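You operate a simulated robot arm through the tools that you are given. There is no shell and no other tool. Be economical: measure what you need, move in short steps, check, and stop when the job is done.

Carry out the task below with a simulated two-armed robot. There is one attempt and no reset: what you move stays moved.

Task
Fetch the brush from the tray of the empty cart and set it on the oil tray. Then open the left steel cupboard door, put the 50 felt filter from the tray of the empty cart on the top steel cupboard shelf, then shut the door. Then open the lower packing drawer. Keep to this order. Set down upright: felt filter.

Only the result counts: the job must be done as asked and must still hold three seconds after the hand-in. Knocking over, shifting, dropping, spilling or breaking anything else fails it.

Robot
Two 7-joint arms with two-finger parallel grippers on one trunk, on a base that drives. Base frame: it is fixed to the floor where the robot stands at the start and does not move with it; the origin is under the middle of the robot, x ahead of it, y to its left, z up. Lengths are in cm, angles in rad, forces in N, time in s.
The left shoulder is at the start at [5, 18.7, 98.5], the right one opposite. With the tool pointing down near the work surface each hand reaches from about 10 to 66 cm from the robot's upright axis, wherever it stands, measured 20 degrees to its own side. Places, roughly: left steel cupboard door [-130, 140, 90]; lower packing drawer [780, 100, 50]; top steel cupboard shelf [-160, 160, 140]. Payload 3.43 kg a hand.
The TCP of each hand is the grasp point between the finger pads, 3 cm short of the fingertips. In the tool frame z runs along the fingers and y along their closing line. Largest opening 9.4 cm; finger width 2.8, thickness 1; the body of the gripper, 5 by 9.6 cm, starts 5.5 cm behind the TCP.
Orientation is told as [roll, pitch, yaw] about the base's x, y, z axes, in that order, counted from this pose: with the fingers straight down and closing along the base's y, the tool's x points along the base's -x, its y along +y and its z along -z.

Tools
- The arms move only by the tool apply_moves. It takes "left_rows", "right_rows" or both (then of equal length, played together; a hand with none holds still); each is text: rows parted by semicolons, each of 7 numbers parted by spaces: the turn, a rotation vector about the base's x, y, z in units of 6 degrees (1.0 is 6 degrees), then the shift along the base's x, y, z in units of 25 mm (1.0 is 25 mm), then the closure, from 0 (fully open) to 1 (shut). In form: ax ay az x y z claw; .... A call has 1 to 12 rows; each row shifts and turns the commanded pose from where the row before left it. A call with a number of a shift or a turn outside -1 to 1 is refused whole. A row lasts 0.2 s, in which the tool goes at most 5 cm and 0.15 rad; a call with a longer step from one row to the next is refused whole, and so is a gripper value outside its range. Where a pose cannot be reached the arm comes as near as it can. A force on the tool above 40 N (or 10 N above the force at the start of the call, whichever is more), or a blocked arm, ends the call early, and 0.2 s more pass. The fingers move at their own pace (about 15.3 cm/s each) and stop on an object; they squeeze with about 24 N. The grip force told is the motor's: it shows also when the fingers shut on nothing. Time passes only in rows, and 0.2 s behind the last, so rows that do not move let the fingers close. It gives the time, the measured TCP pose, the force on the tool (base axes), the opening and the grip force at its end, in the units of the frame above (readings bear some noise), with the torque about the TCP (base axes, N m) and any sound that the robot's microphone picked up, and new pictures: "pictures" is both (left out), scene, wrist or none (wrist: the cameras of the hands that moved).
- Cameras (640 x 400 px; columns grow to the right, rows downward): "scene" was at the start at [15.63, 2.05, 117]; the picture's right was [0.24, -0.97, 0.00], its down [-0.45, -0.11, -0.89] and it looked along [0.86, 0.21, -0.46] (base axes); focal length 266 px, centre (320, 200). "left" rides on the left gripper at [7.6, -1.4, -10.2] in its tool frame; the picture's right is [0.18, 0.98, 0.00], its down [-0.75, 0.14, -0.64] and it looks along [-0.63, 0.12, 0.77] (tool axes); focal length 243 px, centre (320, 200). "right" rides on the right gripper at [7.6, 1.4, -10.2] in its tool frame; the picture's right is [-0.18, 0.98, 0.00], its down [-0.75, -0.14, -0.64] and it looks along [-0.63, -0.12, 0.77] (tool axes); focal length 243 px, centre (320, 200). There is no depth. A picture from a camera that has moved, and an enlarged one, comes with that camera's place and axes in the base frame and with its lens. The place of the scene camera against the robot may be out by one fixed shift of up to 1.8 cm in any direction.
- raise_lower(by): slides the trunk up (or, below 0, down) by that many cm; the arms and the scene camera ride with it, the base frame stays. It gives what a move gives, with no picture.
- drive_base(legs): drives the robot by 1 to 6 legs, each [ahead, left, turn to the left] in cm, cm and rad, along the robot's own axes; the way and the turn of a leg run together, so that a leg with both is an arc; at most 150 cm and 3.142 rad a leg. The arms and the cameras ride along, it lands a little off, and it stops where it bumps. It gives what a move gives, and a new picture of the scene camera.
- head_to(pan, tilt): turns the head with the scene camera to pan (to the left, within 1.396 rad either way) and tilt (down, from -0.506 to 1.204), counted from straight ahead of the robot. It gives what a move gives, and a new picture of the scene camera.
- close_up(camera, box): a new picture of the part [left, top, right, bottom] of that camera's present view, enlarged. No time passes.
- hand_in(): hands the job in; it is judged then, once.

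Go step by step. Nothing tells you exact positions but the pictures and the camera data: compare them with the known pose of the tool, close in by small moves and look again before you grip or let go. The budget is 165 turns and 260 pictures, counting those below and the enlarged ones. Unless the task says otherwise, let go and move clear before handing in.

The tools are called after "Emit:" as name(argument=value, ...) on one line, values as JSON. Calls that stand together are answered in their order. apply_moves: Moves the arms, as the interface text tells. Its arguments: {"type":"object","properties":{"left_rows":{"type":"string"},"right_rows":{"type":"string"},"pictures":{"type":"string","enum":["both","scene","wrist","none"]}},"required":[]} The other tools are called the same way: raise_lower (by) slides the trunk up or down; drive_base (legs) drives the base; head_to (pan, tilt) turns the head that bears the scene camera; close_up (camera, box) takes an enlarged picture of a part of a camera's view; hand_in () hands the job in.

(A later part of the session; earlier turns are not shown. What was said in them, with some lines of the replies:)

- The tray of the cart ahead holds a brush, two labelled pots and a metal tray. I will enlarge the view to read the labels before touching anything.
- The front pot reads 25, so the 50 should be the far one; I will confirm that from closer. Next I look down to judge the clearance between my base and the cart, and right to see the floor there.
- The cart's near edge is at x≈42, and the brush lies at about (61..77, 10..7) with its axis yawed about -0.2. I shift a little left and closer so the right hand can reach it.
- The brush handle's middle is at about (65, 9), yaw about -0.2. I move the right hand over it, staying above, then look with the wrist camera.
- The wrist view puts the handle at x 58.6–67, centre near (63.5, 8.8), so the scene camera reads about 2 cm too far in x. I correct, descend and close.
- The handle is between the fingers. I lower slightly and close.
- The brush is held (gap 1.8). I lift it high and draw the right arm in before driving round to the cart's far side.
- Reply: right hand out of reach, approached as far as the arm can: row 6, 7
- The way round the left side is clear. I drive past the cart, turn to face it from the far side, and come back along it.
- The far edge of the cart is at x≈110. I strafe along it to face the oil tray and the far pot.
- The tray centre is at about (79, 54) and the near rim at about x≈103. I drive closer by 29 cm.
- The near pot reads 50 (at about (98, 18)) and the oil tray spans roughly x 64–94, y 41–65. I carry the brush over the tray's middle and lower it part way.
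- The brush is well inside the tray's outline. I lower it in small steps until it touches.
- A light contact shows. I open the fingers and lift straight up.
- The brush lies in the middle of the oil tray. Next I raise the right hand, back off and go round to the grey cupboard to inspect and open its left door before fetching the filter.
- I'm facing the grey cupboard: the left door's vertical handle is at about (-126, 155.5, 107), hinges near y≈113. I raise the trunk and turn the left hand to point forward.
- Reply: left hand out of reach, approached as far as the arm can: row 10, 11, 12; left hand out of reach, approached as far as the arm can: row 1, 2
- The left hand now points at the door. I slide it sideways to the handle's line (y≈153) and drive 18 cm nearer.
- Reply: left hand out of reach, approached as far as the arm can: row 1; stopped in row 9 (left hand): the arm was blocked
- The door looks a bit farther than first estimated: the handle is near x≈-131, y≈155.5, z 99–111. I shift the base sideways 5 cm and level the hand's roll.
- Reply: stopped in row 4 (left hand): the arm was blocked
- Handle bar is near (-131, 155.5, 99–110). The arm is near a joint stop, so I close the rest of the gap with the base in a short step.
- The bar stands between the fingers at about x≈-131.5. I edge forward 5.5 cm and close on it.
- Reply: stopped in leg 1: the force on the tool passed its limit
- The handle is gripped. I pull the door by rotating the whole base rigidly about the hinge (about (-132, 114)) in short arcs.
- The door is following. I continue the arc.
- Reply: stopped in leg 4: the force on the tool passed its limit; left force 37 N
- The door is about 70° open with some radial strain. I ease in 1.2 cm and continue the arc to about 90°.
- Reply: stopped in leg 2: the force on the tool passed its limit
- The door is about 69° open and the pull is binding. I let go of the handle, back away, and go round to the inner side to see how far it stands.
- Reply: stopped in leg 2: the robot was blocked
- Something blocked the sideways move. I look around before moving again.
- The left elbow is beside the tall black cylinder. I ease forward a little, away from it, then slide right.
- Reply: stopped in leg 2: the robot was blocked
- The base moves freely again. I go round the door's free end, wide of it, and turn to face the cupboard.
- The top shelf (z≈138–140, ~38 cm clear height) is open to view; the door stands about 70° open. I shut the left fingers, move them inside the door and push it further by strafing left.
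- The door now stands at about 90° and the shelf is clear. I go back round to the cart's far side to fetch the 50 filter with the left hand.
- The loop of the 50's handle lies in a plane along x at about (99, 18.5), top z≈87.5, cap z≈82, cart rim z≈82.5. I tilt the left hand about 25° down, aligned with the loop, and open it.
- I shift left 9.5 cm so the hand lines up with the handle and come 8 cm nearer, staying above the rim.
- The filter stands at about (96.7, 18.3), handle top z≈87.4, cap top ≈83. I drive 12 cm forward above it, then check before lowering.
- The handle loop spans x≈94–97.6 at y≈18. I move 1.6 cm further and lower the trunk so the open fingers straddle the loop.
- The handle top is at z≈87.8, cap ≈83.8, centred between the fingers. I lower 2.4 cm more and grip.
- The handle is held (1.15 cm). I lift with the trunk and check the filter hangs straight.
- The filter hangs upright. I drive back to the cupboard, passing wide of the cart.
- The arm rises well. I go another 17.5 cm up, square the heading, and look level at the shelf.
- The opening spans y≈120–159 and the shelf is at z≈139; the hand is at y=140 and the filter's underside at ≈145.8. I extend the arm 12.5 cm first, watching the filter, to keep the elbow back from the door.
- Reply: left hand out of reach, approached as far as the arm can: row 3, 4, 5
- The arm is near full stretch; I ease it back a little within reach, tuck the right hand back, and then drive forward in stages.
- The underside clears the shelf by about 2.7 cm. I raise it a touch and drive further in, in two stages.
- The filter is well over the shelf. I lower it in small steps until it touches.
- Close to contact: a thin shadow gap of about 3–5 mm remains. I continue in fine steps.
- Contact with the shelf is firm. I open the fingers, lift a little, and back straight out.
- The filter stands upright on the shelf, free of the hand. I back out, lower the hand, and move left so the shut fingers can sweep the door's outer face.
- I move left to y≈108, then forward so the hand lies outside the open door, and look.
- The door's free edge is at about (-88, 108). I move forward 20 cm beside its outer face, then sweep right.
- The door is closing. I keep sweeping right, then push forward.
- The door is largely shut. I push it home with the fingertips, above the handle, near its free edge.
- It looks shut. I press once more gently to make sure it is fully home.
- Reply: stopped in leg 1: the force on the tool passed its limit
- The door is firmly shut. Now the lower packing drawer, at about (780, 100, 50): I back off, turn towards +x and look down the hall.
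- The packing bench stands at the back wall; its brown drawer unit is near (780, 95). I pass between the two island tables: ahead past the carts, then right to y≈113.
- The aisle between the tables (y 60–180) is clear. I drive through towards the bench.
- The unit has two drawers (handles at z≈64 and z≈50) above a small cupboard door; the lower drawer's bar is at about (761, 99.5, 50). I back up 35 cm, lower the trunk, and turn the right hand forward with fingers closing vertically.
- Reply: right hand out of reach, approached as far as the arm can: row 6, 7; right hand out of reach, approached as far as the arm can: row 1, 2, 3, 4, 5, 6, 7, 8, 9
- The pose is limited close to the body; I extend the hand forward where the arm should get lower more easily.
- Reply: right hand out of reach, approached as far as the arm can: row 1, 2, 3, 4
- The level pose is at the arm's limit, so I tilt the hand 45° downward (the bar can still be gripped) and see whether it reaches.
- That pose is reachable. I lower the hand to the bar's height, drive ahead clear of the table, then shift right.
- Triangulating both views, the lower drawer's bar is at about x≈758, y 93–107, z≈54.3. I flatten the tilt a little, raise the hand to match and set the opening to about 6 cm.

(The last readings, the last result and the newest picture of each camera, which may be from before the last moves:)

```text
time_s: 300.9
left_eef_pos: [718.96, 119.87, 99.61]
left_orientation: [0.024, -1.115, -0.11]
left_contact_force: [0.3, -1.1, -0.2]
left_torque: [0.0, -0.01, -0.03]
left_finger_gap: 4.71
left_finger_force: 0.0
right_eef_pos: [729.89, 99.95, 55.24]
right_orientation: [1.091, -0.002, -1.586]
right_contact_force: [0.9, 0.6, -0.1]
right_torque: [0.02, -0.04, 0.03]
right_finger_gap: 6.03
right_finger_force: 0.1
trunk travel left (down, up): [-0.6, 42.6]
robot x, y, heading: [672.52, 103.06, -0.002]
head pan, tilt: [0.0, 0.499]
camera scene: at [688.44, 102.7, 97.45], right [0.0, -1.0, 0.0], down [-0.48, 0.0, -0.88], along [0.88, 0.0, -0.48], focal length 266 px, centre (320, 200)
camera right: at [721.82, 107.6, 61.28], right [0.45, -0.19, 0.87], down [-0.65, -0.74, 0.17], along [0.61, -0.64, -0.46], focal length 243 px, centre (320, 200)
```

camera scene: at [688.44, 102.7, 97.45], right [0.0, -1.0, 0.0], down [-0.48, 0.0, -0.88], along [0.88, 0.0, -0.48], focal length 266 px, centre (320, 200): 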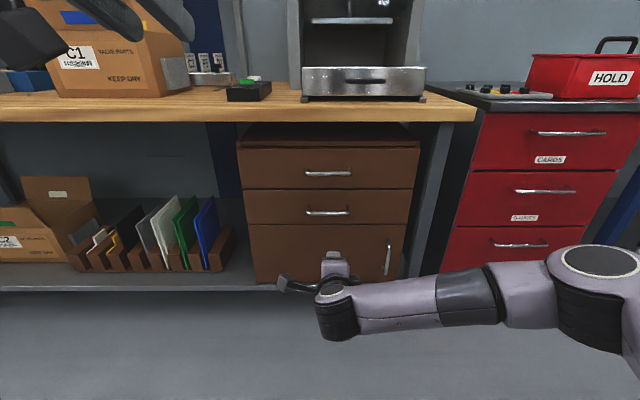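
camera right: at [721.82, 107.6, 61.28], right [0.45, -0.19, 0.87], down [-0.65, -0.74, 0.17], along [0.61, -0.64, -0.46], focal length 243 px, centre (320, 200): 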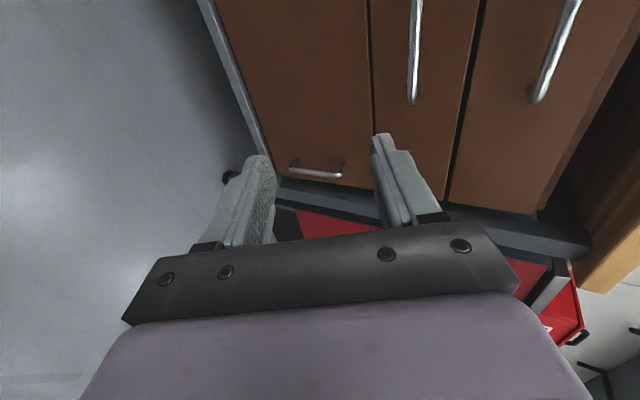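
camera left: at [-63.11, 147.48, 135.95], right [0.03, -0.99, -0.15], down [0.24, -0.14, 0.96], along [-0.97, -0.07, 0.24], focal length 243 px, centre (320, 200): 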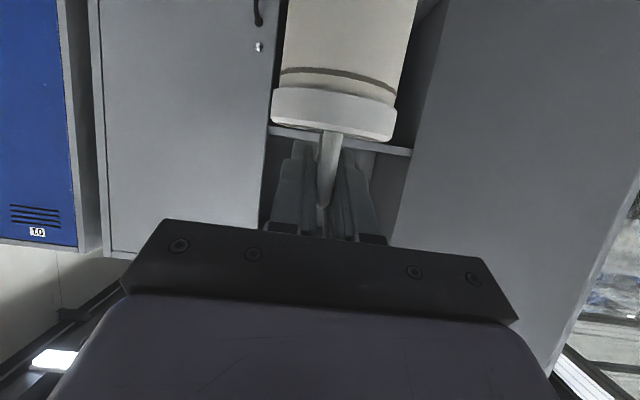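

The bar is confirmed at (758.5, ·, 54.3). I drive 20 cm nearer and check.

Emit:
drive_base(legs=[[20, 0, 0]])

Emit:
close_up(camera="right", box=[0, 0, 640, 400])

```text
time_s: 302.4
left_eef_pos: [738.96, 119.7, 99.64]
left_orientation: [0.024, -1.115, -0.111]
left_contact_force: [-0.4, 0.2, -0.6]
left_torque: [0.0, 0.0, -0.02]
left_finger_gap: 4.69
left_finger_force: 0.1
right_eef_pos: [749.95, 99.64, 55.22]
right_orientation: [1.087, -0.002, -1.588]
right_contact_force: [-0.3, 0.6, -0.3]
right_torque: [0.01, -0.01, -0.02]
right_finger_gap: 6.02
right_finger_force: 0.0
trunk travel left (down, up): [-0.6, 42.6]
robot x, y, heading: [692.67, 102.95, -0.005]
head pan, tilt: [0.0, 0.499]
camera scene: at [708.31, 102.62, 97.45], right [0.0, -1.0, 0.0], down [-0.48, 0.0, -0.88], along [0.88, 0.0, -0.48], focal length 266 px, centre (320, 200)
```

scene: 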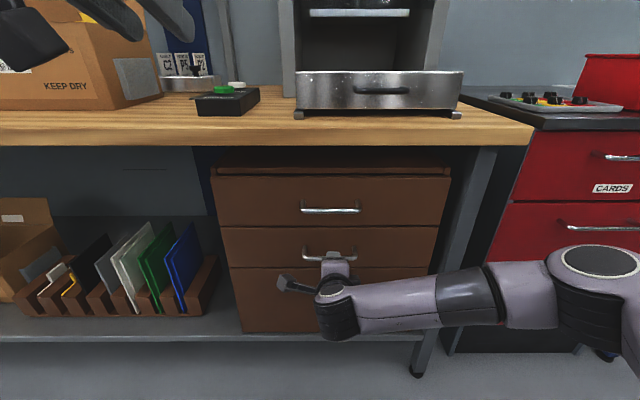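

```text
1.00 times, centred on (320, 200) of right
camera zoom: at [741.69, 107.52, 61.28], right [0.45, -0.19, 0.87], down [-0.65, -0.74, 0.17], along [0.61, -0.64, -0.46], focal length 243 px, centre (320, 200)
```

zoom: 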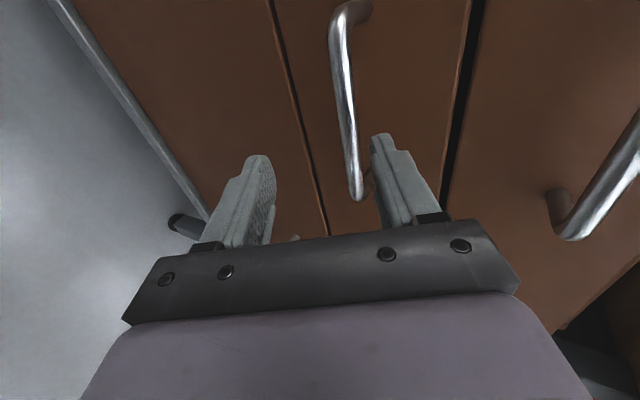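

The bar sits between the finger lines at about (757.7, ·, 53.8). I lower 0.5 cm, advance 6 cm and close.

Emit:
apply_moves(right_rows="0 0 0 0 0 -0.2 0.36;0 0 0 0 0 0 0.36", pictures="none")

Emit:
drive_base(legs=[[5.9, 0, 0.003]])

Emit:
close_up(camera="right", box=[160, 0, 480, 200])

```text
time_s: 303.0
left_eef_pos: [739.04, 119.87, 99.57]
left_orientation: [0.025, -1.116, -0.11]
left_contact_force: [0.7, -0.5, 0.6]
left_torque: [-0.02, 0.01, -0.05]
left_finger_gap: 4.69
left_finger_force: 0.1
right_eef_pos: [749.84, 99.95, 54.63]
right_orientation: [1.087, -0.003, -1.587]
right_contact_force: [-0.2, 0.3, -0.2]
right_torque: [0.0, 0.0, 0.02]
right_finger_gap: 6.04
right_finger_force: 0.0
trunk travel left (down, up): [-0.6, 42.6]
robot x, y, heading: [692.31, 102.67, -0.006]
head pan, tilt: [0.0, 0.499]
```

```text
time_s: 304.1
left_eef_pos: [744.08, 119.71, 99.58]
left_orientation: [0.024, -1.115, -0.11]
left_contact_force: [0.1, -0.2, -0.4]
left_torque: [0.0, -0.02, 0.02]
left_finger_gap: 4.69
left_finger_force: 0.0
right_eef_pos: [754.59, 100.05, 54.59]
right_orientation: [1.086, -0.001, -1.589]
right_contact_force: [-5.8, -2.0, 1.7]
right_torque: [0.08, -0.19, 0.0]
right_finger_gap: 5.91
right_finger_force: 0.1
trunk travel left (down, up): [-0.6, 42.6]
robot x, y, heading: [697.51, 102.96, -0.001]
head pan, tilt: [0.0, 0.499]
stopped in leg 1: the force on the tool passed its limit (the readings are from after the stop); the commanded pose is now the measured one
camera scene: at [713.37, 102.6, 97.45], right [0.0, -1.0, 0.0], down [-0.48, 0.0, -0.88], along [0.88, 0.0, -0.48], focal length 266 px, centre (320, 200)
```

scene: 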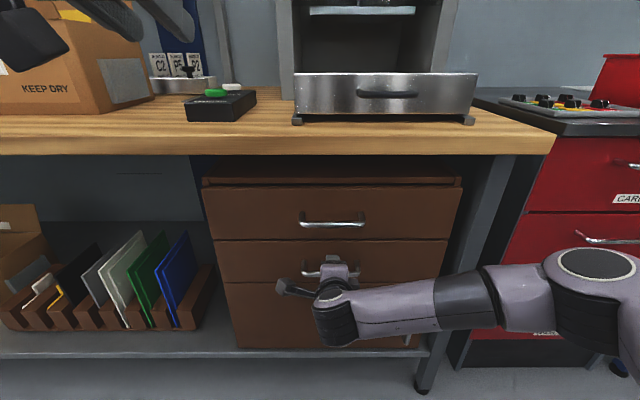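

```text
2.00 times, centred on (320, 100) of right
camera zoom: at [746.4, 107.71, 60.72], right [0.45, -0.19, 0.87], down [-0.65, -0.74, 0.18], along [0.61, -0.64, -0.46], focal length 485 px, centre (320, 400)
```

zoom: 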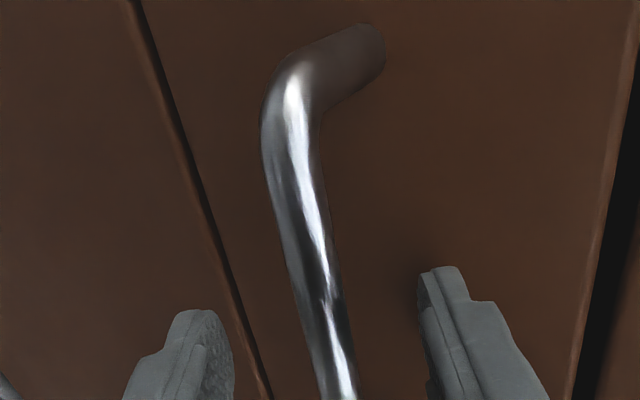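

The upper fingertip touches the drawer face and the bar lies between the fingers. I close on it.

Emit:
apply_moves(right_rows="0 0 0 -0.1 0 0 0.36;0 0 0 0 0 0 0.7;0 0 0 0 0 0 1;0 0 0 0 0 0 1;0 0 0 0 0 0 1", pictures="wrist")

```text
time_s: 305.3
left_eef_pos: [743.71, 119.72, 99.73]
left_orientation: [0.023, -1.115, -0.11]
left_contact_force: [-1.2, -0.3, -0.6]
left_torque: [0.01, -0.01, -0.01]
left_finger_gap: 4.69
left_finger_force: 0.0
right_eef_pos: [754.51, 99.98, 55.18]
right_orientation: [1.098, 0.001, -1.588]
right_contact_force: [-4.0, -2.2, 27.7]
right_torque: [-0.28, -0.1, -0.02]
right_finger_gap: 1.17
right_finger_force: 44.8
trunk travel left (down, up): [-0.6, 42.6]
robot x, y, heading: [697.52, 102.47, -0.005]
head pan, tilt: [0.0, 0.499]
camera right: at [746.25, 107.73, 61.16], right [0.44, -0.19, 0.87], down [-0.65, -0.74, 0.17], along [0.62, -0.64, -0.45], focal length 243 px, centre (320, 200)
```

right: 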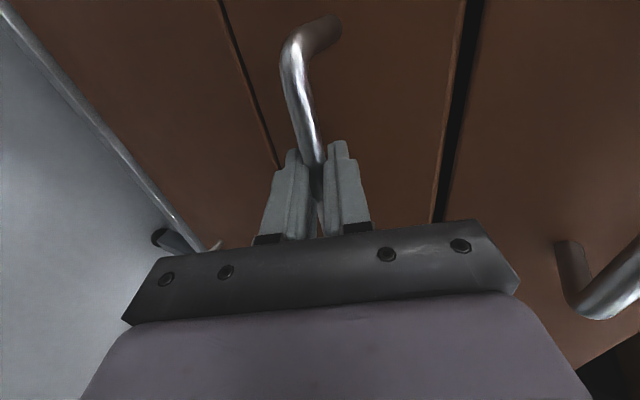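

The bar is held. I relieve the vertical strain and pull the drawer by backing the base.

Emit:
apply_moves(right_rows="0 0 0 0 0 0.15 1;0 0 0 0 0 0.1 1;0 0 0 0 0 0 1", pictures="none")

Emit:
drive_base(legs=[[-8, 0, 0]])

```text
time_s: 306.1
left_eef_pos: [744.02, 119.74, 99.66]
left_orientation: [0.025, -1.115, -0.107]
left_contact_force: [-0.3, 0.3, 0.6]
left_torque: [0.01, -0.02, -0.02]
left_finger_gap: 4.72
left_finger_force: 0.0
right_eef_pos: [754.39, 100.07, 55.25]
right_orientation: [1.085, -0.001, -1.589]
right_contact_force: [3.1, 2.6, 8.8]
right_torque: [0.09, -0.14, 0.27]
right_finger_gap: 1.18
right_finger_force: 44.8
trunk travel left (down, up): [-0.6, 42.6]
robot x, y, heading: [697.41, 102.9, -0.003]
head pan, tilt: [0.0, 0.499]
```

```text
time_s: 307.1
left_eef_pos: [736.02, 119.79, 99.72]
left_orientation: [0.025, -1.112, -0.111]
left_contact_force: [0.0, -0.9, 0.7]
left_torque: [-0.03, -0.01, -0.02]
left_finger_gap: 4.7
left_finger_force: 0.0
right_eef_pos: [746.43, 100.02, 55.17]
right_orientation: [1.084, -0.002, -1.589]
right_contact_force: [-1.5, -0.3, 2.2]
right_torque: [0.26, 0.0, 1.0]
right_finger_gap: 1.15
right_finger_force: 44.9
trunk travel left (down, up): [-0.6, 42.6]
robot x, y, heading: [689.69, 102.97, -0.003]
head pan, tilt: [0.0, 0.499]
camera scene: at [705.41, 102.63, 97.45], right [0.0, -1.0, 0.0], down [-0.48, 0.0, -0.88], along [0.88, 0.0, -0.48], focal length 266 px, centre (320, 200)
```

scene: 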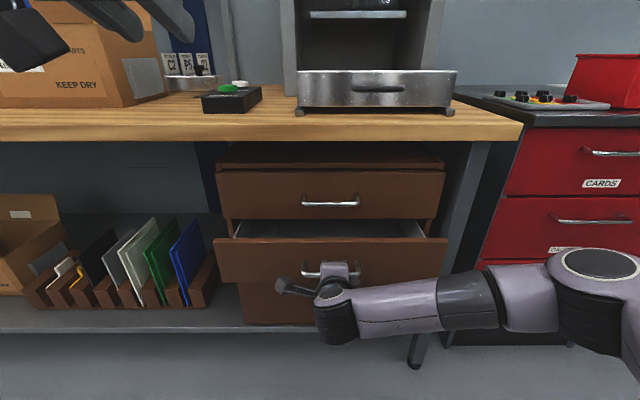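

The lower drawer is sliding out smoothly. I pull it further, until it nears its stop.

Emit:
drive_base(legs=[[-14, 0, 0]])

```text
time_s: 308.5
left_eef_pos: [721.97, 119.78, 99.63]
left_orientation: [0.025, -1.113, -0.111]
left_contact_force: [-0.2, 0.2, -0.4]
left_torque: [-0.01, 0.01, 0.03]
left_finger_gap: 4.69
left_finger_force: 0.0
right_eef_pos: [732.24, 99.91, 55.22]
right_orientation: [1.084, -0.001, -1.588]
right_contact_force: [-0.9, -2.2, 1.5]
right_torque: [0.23, -0.02, 1.0]
right_finger_gap: 1.17
right_finger_force: 45.4
trunk travel left (down, up): [-0.6, 42.6]
robot x, y, heading: [675.07, 103.16, -0.005]
head pan, tilt: [0.0, 0.499]
camera scene: at [691.28, 102.66, 97.46], right [0.0, -1.0, 0.0], down [-0.48, 0.0, -0.88], along [0.88, 0.0, -0.48], focal length 266 px, centre (320, 200)
```

scene: 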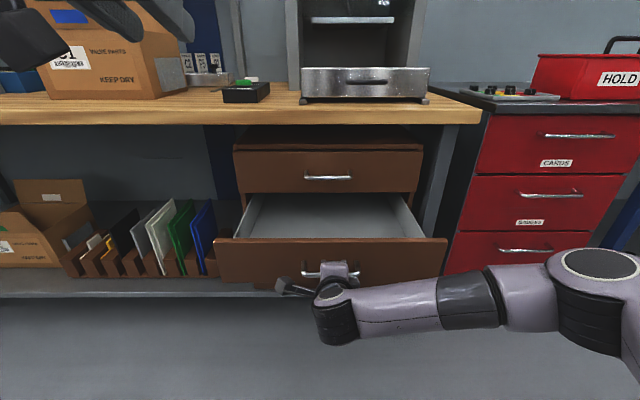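

Emit:
drive_base(legs=[[-6, 0, 0]])

```text
time_s: 309.4
left_eef_pos: [715.85, 119.8, 99.59]
left_orientation: [0.024, -1.114, -0.112]
left_contact_force: [-0.3, 0.2, 0.0]
left_torque: [0.04, -0.03, -0.04]
left_finger_gap: 4.71
left_finger_force: 0.0
right_eef_pos: [726.15, 99.94, 55.15]
right_orientation: [1.084, -0.003, -1.589]
right_contact_force: [-2.4, -7.5, 1.5]
right_torque: [0.35, 0.01, 1.02]
right_finger_gap: 1.17
right_finger_force: 45.1
trunk travel left (down, up): [-0.6, 42.6]
robot x, y, heading: [669.47, 102.91, -0.003]
head pan, tilt: [0.0, 0.499]
camera scene: at [685.21, 102.68, 97.46], right [0.0, -1.0, 0.0], down [-0.48, 0.0, -0.88], along [0.88, 0.0, -0.48], focal length 266 px, centre (320, 200)
```

scene: 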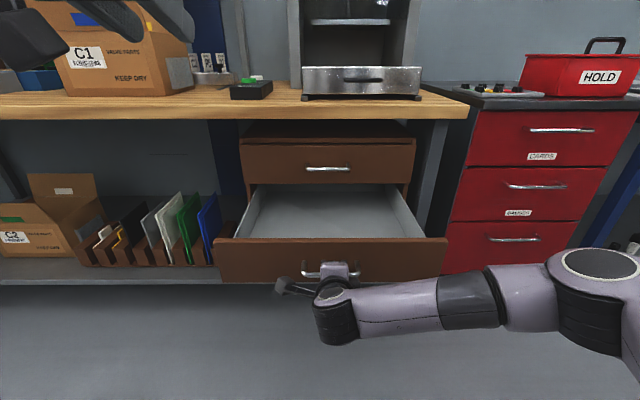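

Emit:
drive_base(legs=[[-4, 0, 0]])

Emit:
apply_moves(right_rows="0 0 0 0 0 0 0.6;0 0 0 0 0 0 0.36;0 0 0 0 0 0 0.36", pictures="none")

Emit:
drive_base(legs=[[-5, 0, 0]])

```text
time_s: 310.3
left_eef_pos: [711.95, 119.73, 99.52]
left_orientation: [0.025, -1.114, -0.111]
left_contact_force: [-0.1, 0.5, 0.5]
left_torque: [0.0, 0.0, 0.01]
left_finger_gap: 4.69
left_finger_force: 0.0
right_eef_pos: [722.27, 99.97, 55.1]
right_orientation: [1.086, -0.003, -1.59]
right_contact_force: [-0.1, -3.1, 1.3]
right_torque: [0.21, 0.01, 0.73]
right_finger_gap: 1.14
right_finger_force: 45.0
trunk travel left (down, up): [-0.6, 42.6]
robot x, y, heading: [665.75, 102.73, -0.004]
head pan, tilt: [0.0, 0.499]
camera scene: at [681.32, 102.7, 97.46], right [0.0, -1.0, 0.0], down [-0.48, 0.0, -0.88], along [0.88, 0.0, -0.48], focal length 266 px, centre (320, 200)
```

scene: 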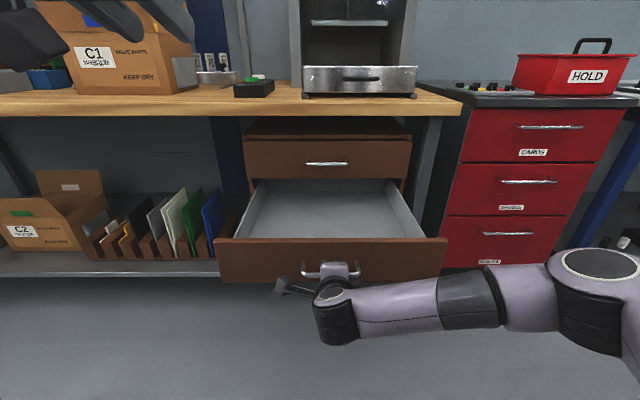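

```text
time_s: 311.1
left_eef_pos: [711.99, 119.85, 99.51]
left_orientation: [0.026, -1.114, -0.11]
left_contact_force: [-0.3, -0.2, -0.2]
left_torque: [-0.02, -0.06, -0.03]
left_finger_gap: 4.7
left_finger_force: 0.2
right_eef_pos: [722.25, 99.96, 55.15]
right_orientation: [1.084, -0.003, -1.589]
right_contact_force: [-0.3, 0.2, -0.2]
right_torque: [0.0, -0.05, 0.03]
right_finger_gap: 6.0
right_finger_force: 0.1
trunk travel left (down, up): [-0.6, 42.6]
robot x, y, heading: [665.71, 102.72, -0.009]
head pan, tilt: [0.0, 0.499]
```

```text
time_s: 312.0
left_eef_pos: [707.01, 119.85, 99.58]
left_orientation: [0.024, -1.113, -0.113]
left_contact_force: [0.6, 0.0, -0.6]
left_torque: [0.0, 0.0, -0.02]
left_finger_gap: 4.7
left_finger_force: 0.1
right_eef_pos: [717.27, 100.04, 55.28]
right_orientation: [1.084, -0.003, -1.59]
right_contact_force: [-0.1, 0.2, -0.8]
right_torque: [0.01, -0.03, 0.02]
right_finger_gap: 6.01
right_finger_force: 0.0
trunk travel left (down, up): [-0.6, 42.6]
robot x, y, heading: [660.32, 103.24, -0.006]
head pan, tilt: [0.0, 0.499]
camera scene: at [676.35, 102.72, 97.45], right [-0.01, -1.0, 0.0], down [-0.48, 0.0, -0.88], along [0.88, 0.0, -0.48], focal length 266 px, centre (320, 200)
```

scene: 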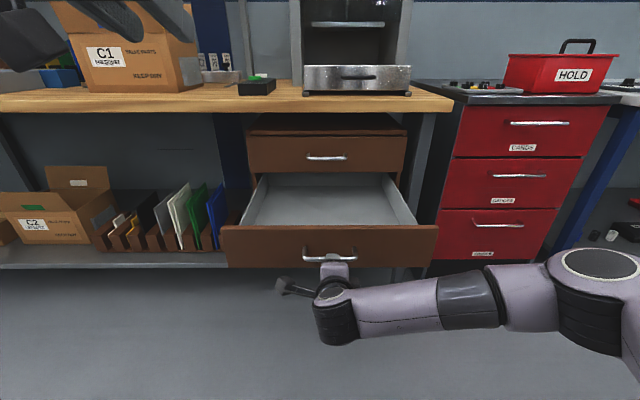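

The lower drawer is open about 32 cm and the hand is clear; the brush, filter and cupboard door were all left as asked. I hand in.

Emit:
hand_in()

```text
The job is handed in.
```

I did all three parts in the order you gave and handed the job in; I have no verdict back yet.
- **Brush:** it lies in the middle of the oil tray.
- **Filter:** the 50 felt filter stands upright on the top cupboard shelf, and the left door is pushed fully shut.
- **Drawer:** the lower packing drawer is pulled out about 32 cm, and the hand is clear of it.

While going round the open cupboard door, the base was stopped twice close to the tall black cylinder. I saw nothing move.
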